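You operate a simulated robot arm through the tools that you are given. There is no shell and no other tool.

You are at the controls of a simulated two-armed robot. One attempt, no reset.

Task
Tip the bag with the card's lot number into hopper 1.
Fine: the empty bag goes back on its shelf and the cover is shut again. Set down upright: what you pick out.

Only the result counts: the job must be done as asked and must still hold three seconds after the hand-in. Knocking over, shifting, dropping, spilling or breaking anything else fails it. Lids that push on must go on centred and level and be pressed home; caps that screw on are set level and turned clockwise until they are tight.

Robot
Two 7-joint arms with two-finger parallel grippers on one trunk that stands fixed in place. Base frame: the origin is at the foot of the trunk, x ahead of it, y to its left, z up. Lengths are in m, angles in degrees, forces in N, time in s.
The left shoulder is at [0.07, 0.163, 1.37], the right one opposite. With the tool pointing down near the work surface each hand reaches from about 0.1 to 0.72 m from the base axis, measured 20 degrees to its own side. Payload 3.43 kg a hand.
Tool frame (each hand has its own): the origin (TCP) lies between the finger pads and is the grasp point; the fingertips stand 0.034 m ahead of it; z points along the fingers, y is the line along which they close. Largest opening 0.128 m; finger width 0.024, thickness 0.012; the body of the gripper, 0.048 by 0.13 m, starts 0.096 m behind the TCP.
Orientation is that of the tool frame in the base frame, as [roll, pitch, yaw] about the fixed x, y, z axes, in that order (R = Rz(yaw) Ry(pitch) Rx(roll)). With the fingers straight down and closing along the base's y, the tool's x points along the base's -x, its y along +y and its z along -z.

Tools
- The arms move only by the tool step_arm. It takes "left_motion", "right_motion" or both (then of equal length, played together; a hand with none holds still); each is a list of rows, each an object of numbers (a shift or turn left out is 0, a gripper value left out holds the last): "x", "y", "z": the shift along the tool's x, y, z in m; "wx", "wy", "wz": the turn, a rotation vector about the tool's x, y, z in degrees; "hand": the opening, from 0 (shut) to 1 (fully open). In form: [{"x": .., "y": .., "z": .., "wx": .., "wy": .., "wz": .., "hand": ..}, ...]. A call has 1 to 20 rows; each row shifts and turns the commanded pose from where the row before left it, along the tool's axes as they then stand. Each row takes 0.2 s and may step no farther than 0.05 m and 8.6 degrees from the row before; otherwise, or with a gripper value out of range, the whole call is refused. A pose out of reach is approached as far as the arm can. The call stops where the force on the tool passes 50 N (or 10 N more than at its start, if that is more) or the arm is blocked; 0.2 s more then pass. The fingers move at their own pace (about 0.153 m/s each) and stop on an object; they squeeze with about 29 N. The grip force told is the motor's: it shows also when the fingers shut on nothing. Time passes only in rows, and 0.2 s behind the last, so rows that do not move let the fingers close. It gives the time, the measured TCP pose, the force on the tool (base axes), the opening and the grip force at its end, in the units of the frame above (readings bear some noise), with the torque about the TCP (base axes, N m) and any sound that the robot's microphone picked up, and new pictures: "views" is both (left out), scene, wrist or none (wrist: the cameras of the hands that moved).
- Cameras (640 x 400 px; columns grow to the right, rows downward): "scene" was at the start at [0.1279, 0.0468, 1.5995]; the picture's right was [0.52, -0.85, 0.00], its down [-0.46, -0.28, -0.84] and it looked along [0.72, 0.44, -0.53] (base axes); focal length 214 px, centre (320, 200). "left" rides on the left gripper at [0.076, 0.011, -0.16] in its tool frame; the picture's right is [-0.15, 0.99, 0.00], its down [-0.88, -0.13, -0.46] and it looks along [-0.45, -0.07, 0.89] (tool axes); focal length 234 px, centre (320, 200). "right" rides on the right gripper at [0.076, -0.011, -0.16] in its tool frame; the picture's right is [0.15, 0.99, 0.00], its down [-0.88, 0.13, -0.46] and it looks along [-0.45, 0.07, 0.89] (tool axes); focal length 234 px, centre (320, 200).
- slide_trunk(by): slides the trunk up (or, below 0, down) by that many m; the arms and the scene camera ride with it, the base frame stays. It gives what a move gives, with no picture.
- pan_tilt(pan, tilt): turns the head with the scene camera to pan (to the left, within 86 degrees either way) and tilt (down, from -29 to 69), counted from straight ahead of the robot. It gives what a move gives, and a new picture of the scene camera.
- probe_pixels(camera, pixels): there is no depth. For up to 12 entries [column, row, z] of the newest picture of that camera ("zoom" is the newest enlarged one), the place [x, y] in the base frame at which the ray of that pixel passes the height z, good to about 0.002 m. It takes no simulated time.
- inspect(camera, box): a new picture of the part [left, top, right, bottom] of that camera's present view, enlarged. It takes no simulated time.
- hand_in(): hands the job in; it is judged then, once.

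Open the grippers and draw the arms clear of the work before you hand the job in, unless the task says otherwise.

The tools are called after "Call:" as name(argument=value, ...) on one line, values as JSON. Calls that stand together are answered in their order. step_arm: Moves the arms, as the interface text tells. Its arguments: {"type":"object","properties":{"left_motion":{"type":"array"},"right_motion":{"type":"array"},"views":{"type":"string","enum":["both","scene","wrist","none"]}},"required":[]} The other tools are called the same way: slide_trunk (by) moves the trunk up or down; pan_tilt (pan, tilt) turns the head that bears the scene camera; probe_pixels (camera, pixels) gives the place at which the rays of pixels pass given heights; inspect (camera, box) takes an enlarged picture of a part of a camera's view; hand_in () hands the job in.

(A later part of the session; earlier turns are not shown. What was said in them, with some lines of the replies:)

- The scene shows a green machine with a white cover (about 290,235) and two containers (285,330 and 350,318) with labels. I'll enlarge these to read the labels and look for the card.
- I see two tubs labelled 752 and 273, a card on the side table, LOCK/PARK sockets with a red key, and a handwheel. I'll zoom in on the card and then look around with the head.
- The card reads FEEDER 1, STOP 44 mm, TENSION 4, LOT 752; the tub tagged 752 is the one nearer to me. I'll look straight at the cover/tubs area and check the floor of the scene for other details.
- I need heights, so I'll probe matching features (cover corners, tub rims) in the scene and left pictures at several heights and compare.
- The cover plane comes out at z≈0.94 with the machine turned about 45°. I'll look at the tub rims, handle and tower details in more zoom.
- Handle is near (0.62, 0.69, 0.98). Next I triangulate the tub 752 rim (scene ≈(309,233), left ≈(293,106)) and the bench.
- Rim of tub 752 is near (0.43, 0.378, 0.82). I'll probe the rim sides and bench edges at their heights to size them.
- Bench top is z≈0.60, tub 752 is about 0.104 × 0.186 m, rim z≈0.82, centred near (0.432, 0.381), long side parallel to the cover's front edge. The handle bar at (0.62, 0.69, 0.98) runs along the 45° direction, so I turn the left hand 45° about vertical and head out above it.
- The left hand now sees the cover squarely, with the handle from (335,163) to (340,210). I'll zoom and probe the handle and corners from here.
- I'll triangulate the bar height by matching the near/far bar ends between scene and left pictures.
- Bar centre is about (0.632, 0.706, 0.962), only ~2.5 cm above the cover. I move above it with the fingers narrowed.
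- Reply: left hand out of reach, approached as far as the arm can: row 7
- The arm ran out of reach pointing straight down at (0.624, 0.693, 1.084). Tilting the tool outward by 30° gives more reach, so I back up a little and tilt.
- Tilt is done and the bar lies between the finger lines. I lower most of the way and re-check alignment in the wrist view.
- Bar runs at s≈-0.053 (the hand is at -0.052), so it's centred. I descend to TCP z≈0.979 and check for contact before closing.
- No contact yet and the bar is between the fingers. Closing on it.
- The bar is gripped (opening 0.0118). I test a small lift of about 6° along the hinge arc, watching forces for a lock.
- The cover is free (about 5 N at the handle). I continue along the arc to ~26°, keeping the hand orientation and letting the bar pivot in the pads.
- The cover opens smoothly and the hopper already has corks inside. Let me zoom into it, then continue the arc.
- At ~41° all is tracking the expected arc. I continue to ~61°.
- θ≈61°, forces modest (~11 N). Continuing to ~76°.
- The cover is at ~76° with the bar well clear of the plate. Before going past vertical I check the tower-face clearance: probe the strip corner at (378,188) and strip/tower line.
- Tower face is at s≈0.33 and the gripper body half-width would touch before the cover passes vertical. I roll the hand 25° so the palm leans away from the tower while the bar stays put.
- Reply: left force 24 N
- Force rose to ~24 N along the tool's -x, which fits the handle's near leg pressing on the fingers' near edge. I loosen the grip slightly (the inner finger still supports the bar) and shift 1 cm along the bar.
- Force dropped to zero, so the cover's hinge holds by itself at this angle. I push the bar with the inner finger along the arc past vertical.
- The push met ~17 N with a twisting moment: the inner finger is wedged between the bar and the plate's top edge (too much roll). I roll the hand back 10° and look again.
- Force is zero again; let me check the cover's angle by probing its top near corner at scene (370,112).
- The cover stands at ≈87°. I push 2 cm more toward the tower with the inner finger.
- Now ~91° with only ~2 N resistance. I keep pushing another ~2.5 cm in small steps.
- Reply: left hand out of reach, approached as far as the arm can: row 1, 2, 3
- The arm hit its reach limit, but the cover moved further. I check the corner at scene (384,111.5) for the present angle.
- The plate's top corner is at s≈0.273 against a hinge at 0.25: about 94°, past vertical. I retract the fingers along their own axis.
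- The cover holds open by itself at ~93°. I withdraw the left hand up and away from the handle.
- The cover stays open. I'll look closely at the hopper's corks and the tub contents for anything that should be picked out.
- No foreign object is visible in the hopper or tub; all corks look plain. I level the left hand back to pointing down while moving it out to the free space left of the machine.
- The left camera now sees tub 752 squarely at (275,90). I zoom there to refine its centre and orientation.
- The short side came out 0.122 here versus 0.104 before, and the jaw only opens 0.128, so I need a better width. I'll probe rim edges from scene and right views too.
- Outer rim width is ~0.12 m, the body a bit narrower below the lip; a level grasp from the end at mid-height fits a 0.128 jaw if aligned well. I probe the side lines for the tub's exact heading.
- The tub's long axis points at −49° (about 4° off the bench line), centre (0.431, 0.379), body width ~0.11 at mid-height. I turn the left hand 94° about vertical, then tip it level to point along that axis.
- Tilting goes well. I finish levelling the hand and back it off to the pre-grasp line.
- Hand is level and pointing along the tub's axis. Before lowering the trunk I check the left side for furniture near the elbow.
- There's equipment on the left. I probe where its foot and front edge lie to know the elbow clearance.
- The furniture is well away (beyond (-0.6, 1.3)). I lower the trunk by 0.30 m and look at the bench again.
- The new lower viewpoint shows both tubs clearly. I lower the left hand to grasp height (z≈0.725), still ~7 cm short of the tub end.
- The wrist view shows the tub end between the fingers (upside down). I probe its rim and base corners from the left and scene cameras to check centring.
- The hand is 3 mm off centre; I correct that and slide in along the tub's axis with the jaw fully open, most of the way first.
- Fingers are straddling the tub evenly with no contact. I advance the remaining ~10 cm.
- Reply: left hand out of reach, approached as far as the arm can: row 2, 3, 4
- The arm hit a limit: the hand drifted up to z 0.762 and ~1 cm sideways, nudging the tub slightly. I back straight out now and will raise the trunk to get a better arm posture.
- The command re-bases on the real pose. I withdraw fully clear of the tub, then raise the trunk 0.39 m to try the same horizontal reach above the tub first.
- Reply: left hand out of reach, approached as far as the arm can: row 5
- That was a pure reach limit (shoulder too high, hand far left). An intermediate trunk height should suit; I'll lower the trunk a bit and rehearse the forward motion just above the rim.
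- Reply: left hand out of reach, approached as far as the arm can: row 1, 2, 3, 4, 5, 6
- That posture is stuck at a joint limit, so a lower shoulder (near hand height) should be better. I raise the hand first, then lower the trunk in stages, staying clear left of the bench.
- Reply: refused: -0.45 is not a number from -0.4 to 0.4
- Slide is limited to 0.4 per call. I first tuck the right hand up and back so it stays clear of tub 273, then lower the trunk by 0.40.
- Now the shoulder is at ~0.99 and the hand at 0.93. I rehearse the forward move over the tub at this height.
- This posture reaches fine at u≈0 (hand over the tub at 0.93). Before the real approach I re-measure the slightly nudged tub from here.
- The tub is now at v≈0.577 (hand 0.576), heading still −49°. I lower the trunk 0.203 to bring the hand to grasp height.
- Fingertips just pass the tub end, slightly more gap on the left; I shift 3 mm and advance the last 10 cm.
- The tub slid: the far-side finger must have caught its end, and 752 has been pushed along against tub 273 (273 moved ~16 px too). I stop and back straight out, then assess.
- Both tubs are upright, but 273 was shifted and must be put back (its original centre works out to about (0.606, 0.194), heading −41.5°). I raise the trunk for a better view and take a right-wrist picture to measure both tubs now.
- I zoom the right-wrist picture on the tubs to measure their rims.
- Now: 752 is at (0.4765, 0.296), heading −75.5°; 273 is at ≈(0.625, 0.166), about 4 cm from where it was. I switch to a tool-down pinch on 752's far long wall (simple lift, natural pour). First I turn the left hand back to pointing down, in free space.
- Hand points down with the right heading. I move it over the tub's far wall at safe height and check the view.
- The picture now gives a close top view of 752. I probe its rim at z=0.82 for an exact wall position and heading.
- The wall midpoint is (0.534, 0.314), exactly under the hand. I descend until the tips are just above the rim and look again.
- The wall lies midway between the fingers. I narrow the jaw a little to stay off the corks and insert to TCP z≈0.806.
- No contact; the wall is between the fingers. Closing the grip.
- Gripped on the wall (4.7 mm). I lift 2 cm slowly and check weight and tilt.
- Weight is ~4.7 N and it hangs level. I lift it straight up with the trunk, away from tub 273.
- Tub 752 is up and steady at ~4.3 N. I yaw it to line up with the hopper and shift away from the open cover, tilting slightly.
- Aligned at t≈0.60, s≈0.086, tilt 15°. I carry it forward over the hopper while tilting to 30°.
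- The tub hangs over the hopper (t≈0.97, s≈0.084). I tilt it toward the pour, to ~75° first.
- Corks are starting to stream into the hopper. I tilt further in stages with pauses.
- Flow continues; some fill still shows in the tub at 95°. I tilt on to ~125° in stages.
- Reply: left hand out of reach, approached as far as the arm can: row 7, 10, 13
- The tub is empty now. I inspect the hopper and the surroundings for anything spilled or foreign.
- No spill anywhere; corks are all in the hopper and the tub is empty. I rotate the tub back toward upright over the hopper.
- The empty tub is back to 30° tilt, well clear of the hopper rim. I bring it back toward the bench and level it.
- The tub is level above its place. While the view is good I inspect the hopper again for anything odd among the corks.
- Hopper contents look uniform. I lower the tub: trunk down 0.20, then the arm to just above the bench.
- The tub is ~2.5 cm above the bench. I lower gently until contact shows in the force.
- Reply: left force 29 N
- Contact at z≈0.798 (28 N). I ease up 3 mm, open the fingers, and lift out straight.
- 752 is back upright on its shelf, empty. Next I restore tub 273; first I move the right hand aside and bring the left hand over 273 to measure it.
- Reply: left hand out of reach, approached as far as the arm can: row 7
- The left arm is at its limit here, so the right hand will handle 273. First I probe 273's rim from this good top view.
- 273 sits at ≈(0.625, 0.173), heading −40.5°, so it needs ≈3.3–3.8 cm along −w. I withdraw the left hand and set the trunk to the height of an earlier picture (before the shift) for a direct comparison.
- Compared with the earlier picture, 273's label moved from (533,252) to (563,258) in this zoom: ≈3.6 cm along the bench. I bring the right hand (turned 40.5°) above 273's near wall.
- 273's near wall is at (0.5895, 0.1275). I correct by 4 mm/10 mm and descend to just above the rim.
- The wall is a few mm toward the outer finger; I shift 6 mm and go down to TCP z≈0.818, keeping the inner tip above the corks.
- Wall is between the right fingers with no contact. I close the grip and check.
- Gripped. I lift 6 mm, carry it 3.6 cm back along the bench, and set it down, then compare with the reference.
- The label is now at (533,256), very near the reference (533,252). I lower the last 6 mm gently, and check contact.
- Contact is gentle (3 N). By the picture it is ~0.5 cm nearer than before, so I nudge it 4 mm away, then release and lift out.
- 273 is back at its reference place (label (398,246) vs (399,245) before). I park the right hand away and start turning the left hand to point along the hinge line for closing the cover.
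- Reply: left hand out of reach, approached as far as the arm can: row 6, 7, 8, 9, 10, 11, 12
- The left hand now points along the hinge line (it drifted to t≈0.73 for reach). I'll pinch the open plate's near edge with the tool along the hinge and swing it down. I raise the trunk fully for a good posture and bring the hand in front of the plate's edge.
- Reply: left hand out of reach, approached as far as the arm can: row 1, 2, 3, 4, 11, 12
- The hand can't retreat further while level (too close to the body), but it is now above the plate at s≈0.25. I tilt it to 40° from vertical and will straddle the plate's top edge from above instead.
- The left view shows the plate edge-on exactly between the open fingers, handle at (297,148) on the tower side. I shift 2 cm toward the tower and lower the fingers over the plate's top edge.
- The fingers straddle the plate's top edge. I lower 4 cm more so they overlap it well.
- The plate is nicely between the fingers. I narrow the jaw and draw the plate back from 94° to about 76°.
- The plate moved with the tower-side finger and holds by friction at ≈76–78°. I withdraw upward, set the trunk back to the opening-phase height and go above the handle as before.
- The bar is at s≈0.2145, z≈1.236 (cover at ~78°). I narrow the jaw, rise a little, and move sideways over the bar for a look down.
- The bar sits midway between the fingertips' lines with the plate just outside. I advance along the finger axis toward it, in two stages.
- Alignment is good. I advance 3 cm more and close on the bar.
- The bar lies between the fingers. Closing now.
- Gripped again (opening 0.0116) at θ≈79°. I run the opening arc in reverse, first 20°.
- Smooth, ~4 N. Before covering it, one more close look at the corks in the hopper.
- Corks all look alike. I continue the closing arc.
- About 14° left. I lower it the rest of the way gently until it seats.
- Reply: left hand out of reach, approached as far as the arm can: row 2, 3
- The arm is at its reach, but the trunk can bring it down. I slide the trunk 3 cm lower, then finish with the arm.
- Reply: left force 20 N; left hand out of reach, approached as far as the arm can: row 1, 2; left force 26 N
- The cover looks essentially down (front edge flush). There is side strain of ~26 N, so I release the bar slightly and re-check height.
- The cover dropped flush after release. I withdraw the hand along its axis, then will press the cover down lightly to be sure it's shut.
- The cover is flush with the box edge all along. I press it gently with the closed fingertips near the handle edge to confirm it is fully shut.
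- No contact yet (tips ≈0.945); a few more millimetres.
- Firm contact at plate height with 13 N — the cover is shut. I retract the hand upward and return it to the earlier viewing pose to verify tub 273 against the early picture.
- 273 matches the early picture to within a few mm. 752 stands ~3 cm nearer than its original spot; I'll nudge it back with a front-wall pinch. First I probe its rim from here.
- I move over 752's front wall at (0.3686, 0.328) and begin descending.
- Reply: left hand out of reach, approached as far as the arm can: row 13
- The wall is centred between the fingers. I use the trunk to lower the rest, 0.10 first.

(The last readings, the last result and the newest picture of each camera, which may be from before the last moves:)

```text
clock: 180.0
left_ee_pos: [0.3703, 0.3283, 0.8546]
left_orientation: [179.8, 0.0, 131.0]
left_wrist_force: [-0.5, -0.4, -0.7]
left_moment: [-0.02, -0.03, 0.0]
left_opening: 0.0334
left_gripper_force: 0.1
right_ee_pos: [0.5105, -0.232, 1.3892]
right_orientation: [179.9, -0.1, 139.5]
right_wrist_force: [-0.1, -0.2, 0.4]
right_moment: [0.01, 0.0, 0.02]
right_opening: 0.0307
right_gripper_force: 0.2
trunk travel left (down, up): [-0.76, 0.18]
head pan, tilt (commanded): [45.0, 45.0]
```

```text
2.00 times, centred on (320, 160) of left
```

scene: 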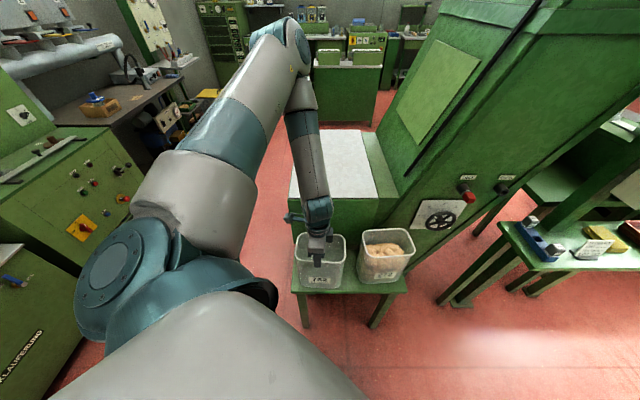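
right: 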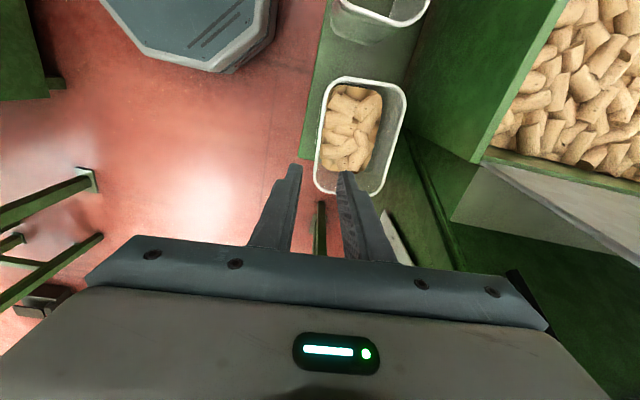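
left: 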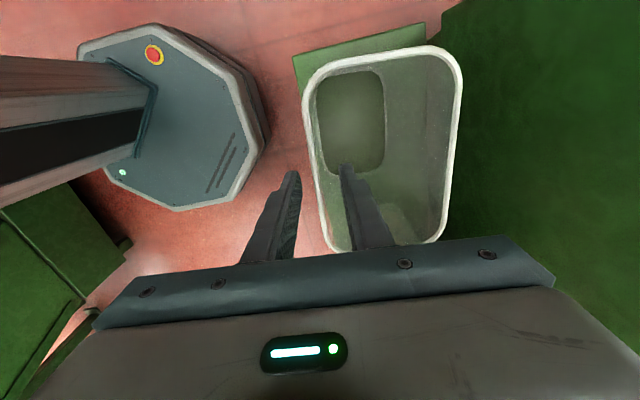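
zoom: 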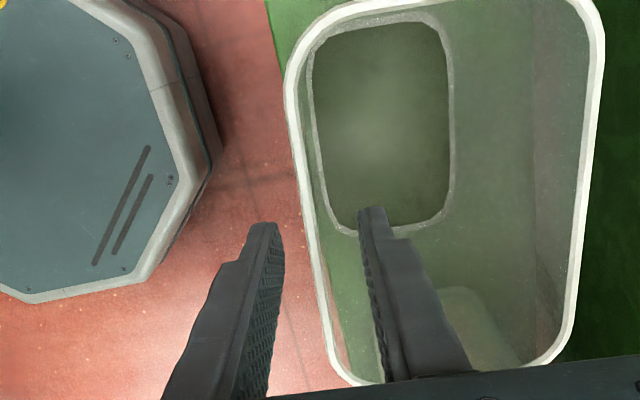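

The wall is ~6 mm toward the outer finger; I shift and lower 4.5 cm more with the trunk.

Call:
step_arm(left_motion=[{"y": -0.006}, {"x": 0}], views="none")

Call:
slide_trunk(by=-0.045)

Call:
step_arm(left_motion=[{"x": 0}], views="both")

Call:
inspect(camera="left", box=[200, 60, 440, 260])

```text
clock: 180.6
left_ee_pos: [0.3659, 0.3271, 0.8557]
left_orientation: [179.8, 0.0, 131.0]
left_wrist_force: [1.1, 0.6, -0.2]
left_moment: [0.02, 0.03, -0.03]
left_opening: 0.0332
left_gripper_force: 0.1
right_ee_pos: [0.5102, -0.2324, 1.3896]
right_orientation: [-180.0, 0.0, 139.6]
right_wrist_force: [-0.1, 0.1, 0.6]
right_moment: [-0.02, 0.03, -0.02]
right_opening: 0.0305
right_gripper_force: 0.1
trunk travel left (down, up): [-0.76, 0.18]
head pan, tilt (commanded): [45.0, 45.0]
```

```text
clock: 181.4
left_ee_pos: [0.3651, 0.3253, 0.8113]
left_orientation: [179.8, 0.1, 131.0]
left_wrist_force: [0.9, -0.5, 0.9]
left_moment: [-0.01, -0.02, -0.01]
left_opening: 0.0335
left_gripper_force: 0.2
right_ee_pos: [0.5095, -0.2313, 1.3442]
right_orientation: [-180.0, 0.0, 139.5]
right_wrist_force: [-0.3, 0.8, 0.1]
right_moment: [0.04, -0.05, 0.0]
right_opening: 0.0306
right_gripper_force: 0.0
trunk travel left (down, up): [-0.715, 0.225]
head pan, tilt (commanded): [45.0, 45.0]
```

```text
clock: 181.8
left_ee_pos: [0.3648, 0.3263, 0.8115]
left_orientation: [179.9, 0.1, 131.0]
left_wrist_force: [-0.2, 0.7, -0.5]
left_moment: [0.03, -0.02, 0.0]
left_opening: 0.0332
left_gripper_force: 0.1
right_ee_pos: [0.511, -0.2319, 1.3442]
right_orientation: [-180.0, -0.1, 139.6]
right_wrist_force: [-0.2, 0.0, -0.3]
right_moment: [0.02, -0.02, 0.03]
right_opening: 0.0306
right_gripper_force: 0.1
trunk travel left (down, up): [-0.715, 0.225]
head pan, tilt (commanded): [45.0, 45.0]
```

scene: 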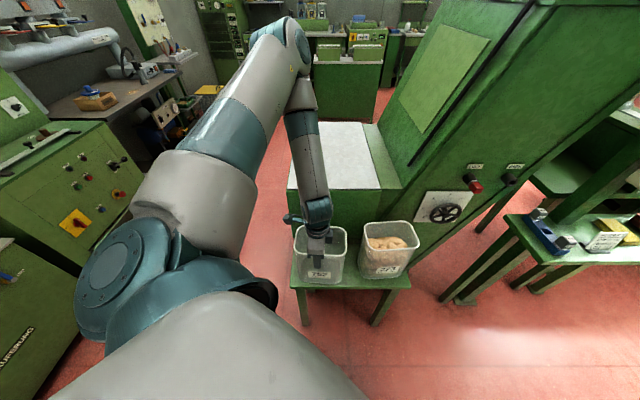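
left: 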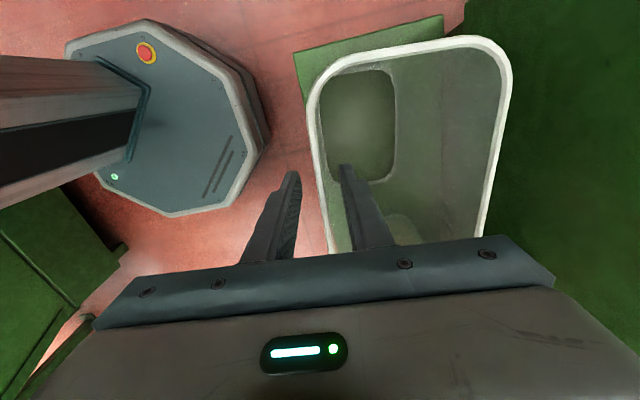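

```text
2.00 times, centred on (320, 160) of left
```

zoom: 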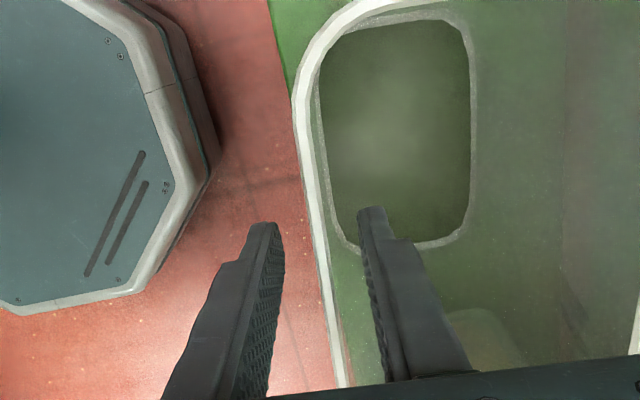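

The front wall is between the fingers. I close, lift 3 mm, move the tub 2.5 cm back toward its original spot, and set it down.

Call:
step_arm(left_motion=[{"hand": 0}, {"hand": 0}, {"x": 0}, {"z": -0.003}, {"y": 0.007}, {"y": 0.007}, {"y": 0.007}, {"y": 0.005}, {"x": 0}], views="both")

Call:
inspect(camera="scene", box=[260, 200, 440, 310])

```text
clock: 183.8
left_ee_pos: [0.3856, 0.3428, 0.8149]
left_orientation: [-180.0, 0.1, 131.0]
left_wrist_force: [0.3, 0.0, 0.5]
left_moment: [0.01, 0.02, 0.01]
left_opening: 0.0044
left_gripper_force: 28.9
right_ee_pos: [0.5098, -0.2327, 1.3439]
right_orientation: [180.0, 0.0, 139.6]
right_wrist_force: [-0.4, 0.1, 0.7]
right_moment: [0.04, -0.01, 0.01]
right_opening: 0.0308
right_gripper_force: 0.2
trunk travel left (down, up): [-0.715, 0.225]
head pan, tilt (commanded): [45.0, 45.0]
```

scene: 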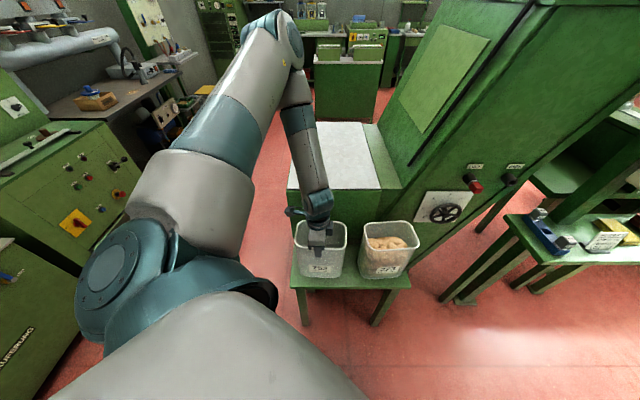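
left: 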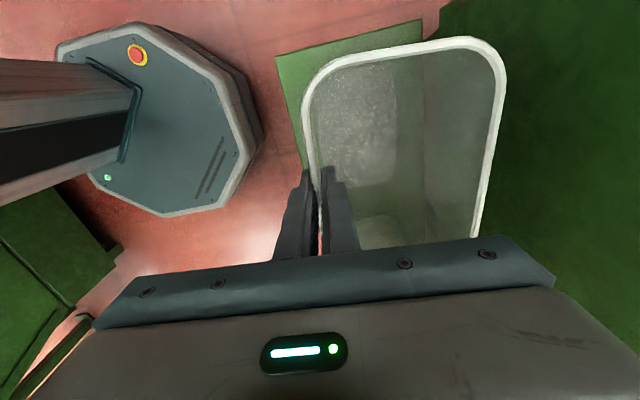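

```text
3.56 times, centred on (350, 255) of scene
```

zoom: 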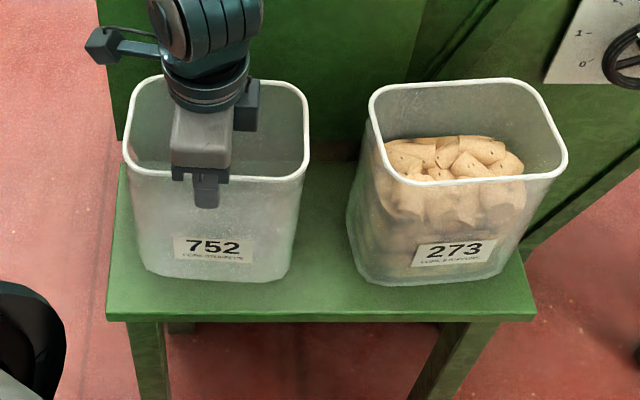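

752 is back in line with its original spot. I lower until light contact, release, and lift out.

Call:
step_arm(left_motion=[{"z": 0.002}, {"z": 0.0015}, {"x": 0}], views="none")

Call:
step_arm(left_motion=[{"hand": 0.24}, {"x": 0}, {"x": 0}], views="both")

```text
clock: 184.6
left_ee_pos: [0.3848, 0.3429, 0.8109]
left_orientation: [179.8, 0.1, 131.0]
left_wrist_force: [-0.9, 1.8, 8.2]
left_moment: [0.08, 0.06, 0.01]
left_opening: 0.0045
left_gripper_force: 29.5
right_ee_pos: [0.5089, -0.2321, 1.3441]
right_orientation: [180.0, 0.0, 139.5]
right_wrist_force: [0.7, -0.3, -0.1]
right_moment: [-0.01, -0.01, 0.03]
right_opening: 0.0306
right_gripper_force: 0.2
trunk travel left (down, up): [-0.715, 0.225]
head pan, tilt (commanded): [45.0, 45.0]
```

```text
clock: 185.4
left_ee_pos: [0.3862, 0.3438, 0.8096]
left_orientation: [180.0, 0.0, 131.0]
left_wrist_force: [0.1, -0.5, -1.1]
left_moment: [0.0, -0.02, -0.04]
left_opening: 0.0309
left_gripper_force: 0.0
right_ee_pos: [0.5098, -0.2325, 1.3425]
right_orientation: [180.0, 0.0, 139.4]
right_wrist_force: [1.1, 0.7, 0.1]
right_moment: [-0.03, 0.0, 0.03]
right_opening: 0.0308
right_gripper_force: 0.1
trunk travel left (down, up): [-0.715, 0.225]
head pan, tilt (commanded): [45.0, 45.0]
```

scene: 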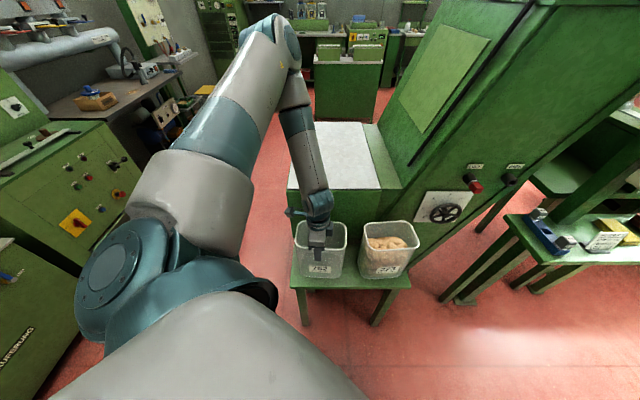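
left: 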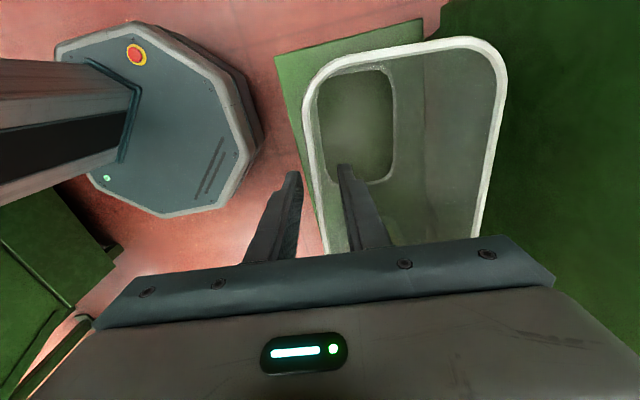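

Released cleanly. I lift straight out with the trunk.

Call:
slide_trunk(by=0.2)

Call:
step_arm(left_motion=[{"z": -0.04}, {"z": -0.04}, {"x": 0.04, "y": 0.0, "z": -0.02}, {"x": 0.04, "z": -0.02}, {"x": 0.04, "z": -0.02}, {"x": 0.04, "z": -0.02}, {"hand": 1.0}, {"x": 0}], views="both")

Call:
inspect(camera="scene", box=[260, 130, 440, 310])

```text
clock: 187.6
left_ee_pos: [0.3859, 0.3431, 1.0103]
left_orientation: [180.0, 0.1, 131.1]
left_wrist_force: [-0.1, 0.2, 0.7]
left_moment: [-0.01, -0.02, -0.03]
left_opening: 0.0305
left_gripper_force: 0.1
right_ee_pos: [0.5102, -0.2311, 1.5445]
right_orientation: [-180.0, 0.0, 139.5]
right_wrist_force: [-0.3, 0.2, -0.6]
right_moment: [-0.02, 0.0, -0.05]
right_opening: 0.0306
right_gripper_force: 0.1
trunk travel left (down, up): [-0.915, 0.025]
head pan, tilt (commanded): [45.0, 45.0]
```

```text
clock: 189.4
left_ee_pos: [0.2855, 0.4645, 1.1699]
left_orientation: [180.0, 0.2, 131.0]
left_wrist_force: [-1.0, -0.1, -0.2]
left_moment: [-0.01, -0.01, 0.03]
left_opening: 0.1281
left_gripper_force: 0.0
right_ee_pos: [0.5111, -0.2312, 1.5437]
right_orientation: [180.0, 0.0, 139.5]
right_wrist_force: [1.4, 0.3, -0.3]
right_moment: [0.01, -0.02, -0.01]
right_opening: 0.0308
right_gripper_force: 0.1
trunk travel left (down, up): [-0.915, 0.025]
head pan, tilt (commanded): [45.0, 45.0]
```

scene: 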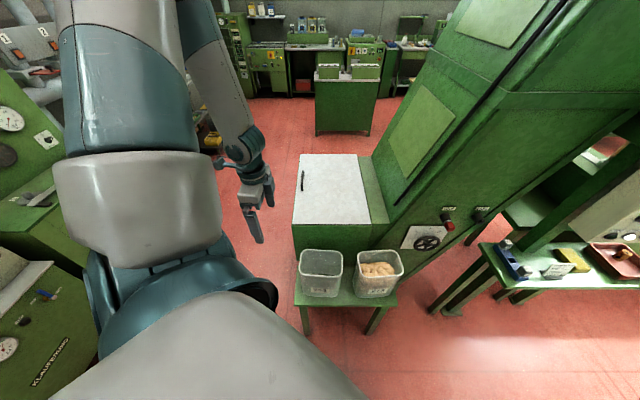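
left: 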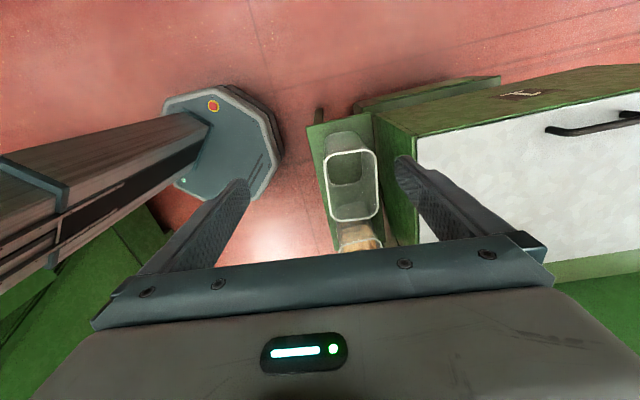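

```text
2.22 times, centred on (350, 220) of scene
```

zoom: 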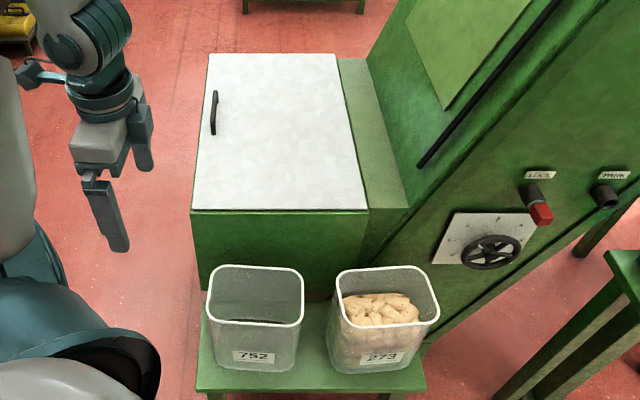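

Everything stands as wanted. I check the tub's interior and the hopper's marking once more before finishing.

Call:
inspect(camera="left", box=[310, 120, 400, 260])

Call:
inspect(camera="left", box=[460, 60, 600, 140])

Call:
inspect(camera="scene", box=[290, 235, 350, 310])

Call:
inspect(camera="scene", box=[400, 200, 640, 330])

```text
2.86 times, centred on (355, 190) of left
```

zoom: 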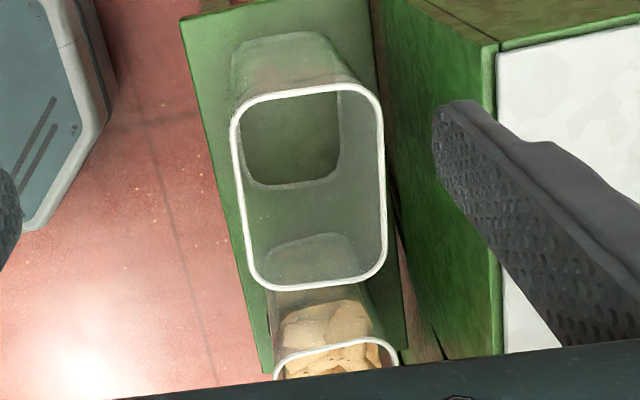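

```text
4.57 times, centred on (530, 100) of left
```

zoom: 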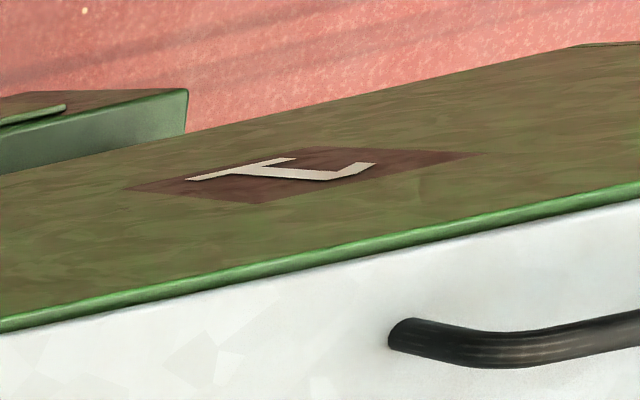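

```text
5.33 times, centred on (320, 272) of scene
```

zoom: 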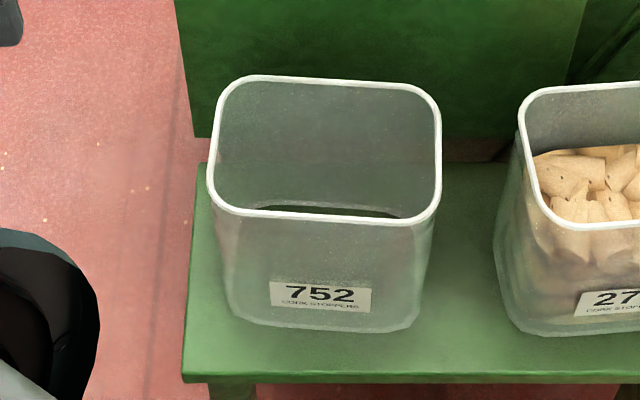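

```text
2.67 times, centred on (520, 265) of scene
```

zoom: 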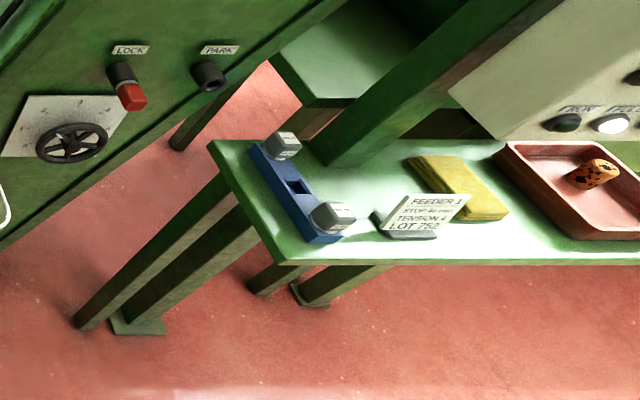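

The hopper bears a "1", tub 752 is empty and upright, and card, tray and key are untouched. I open the right gripper and draw both arms a bit further clear.

Call:
step_arm(left_motion=[{"z": -0.04, "x": 0.01}, {"z": -0.04, "x": 0.01}, {"z": -0.04, "x": 0.01}, {"x": 0.02}, {"x": 0}, {"x": 0}], right_motion=[{"hand": 1.0}, {"x": 0}, {"x": 0}, {"x": 0}, {"x": 0}, {"x": 0}], views="scene")

Call:
inspect(camera="scene", box=[270, 140, 420, 310])

```text
clock: 190.8
left_ee_pos: [0.2482, 0.5044, 1.2915]
left_orientation: [179.9, 0.2, 131.0]
left_wrist_force: [-1.6, 0.0, 0.2]
left_moment: [0.0, 0.02, -0.06]
left_opening: 0.1277
left_gripper_force: 0.1
left hand out of reach, approached as far as the arm can: row 1
right_ee_pos: [0.5098, -0.2312, 1.5443]
right_orientation: [-179.9, 0.0, 139.5]
right_wrist_force: [0.8, -0.7, -0.3]
right_moment: [0.0, -0.01, -0.02]
right_opening: 0.128
right_gripper_force: 0.1
trunk travel left (down, up): [-0.915, 0.025]
head pan, tilt (commanded): [45.0, 45.0]
```

scene: 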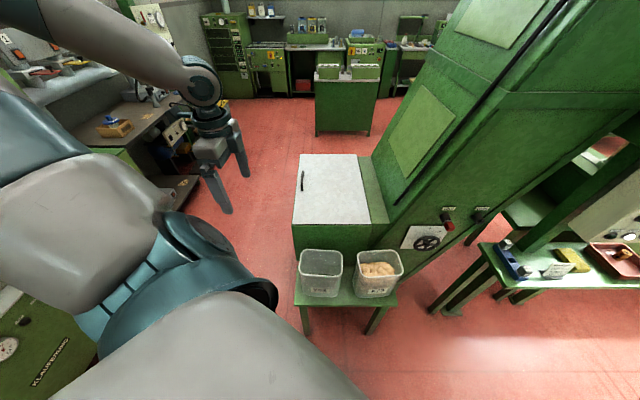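

```text
2.35 times, centred on (345, 225) of scene
```

zoom: 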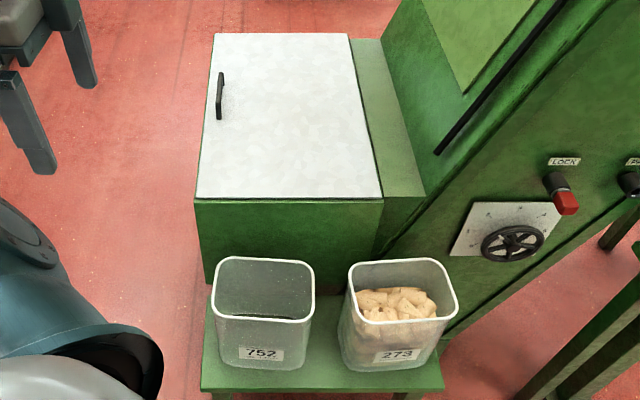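

The cover is shut, empty bag 752 stands upright on its shelf and 273 is back in its place. Nothing is spilled, and both grippers are open and clear, so I hand the job in.

Call:
hand_in()

```text
The job is handed in.
```

Bag 752, the lot number on the card, was tipped into hopper 1. I saw no corks spilled and handed the job in, but I knocked tub 273 along the way and had to put it back.

- **Bag 752:** it is empty and upright on its shelf, close to its original spot.
- **Cover:** it is shut. I pressed it down and felt it seated.
- **Tub 273:** on my second try at gripping 752, a finger caught its end and pushed it into 273, shifting 273 about 4 cm along the bench. I moved 273 back, and it matched earlier pictures to within about half a centimetre. It stayed upright and still holds its corks. If the check is strict about other objects being shifted, this is the one risk.
- **Picking out:** I found nothing foreign among the corks, so the bag itself was the only thing I set down upright.

The card's stop and tension settings were not part of the task, so I left them alone.
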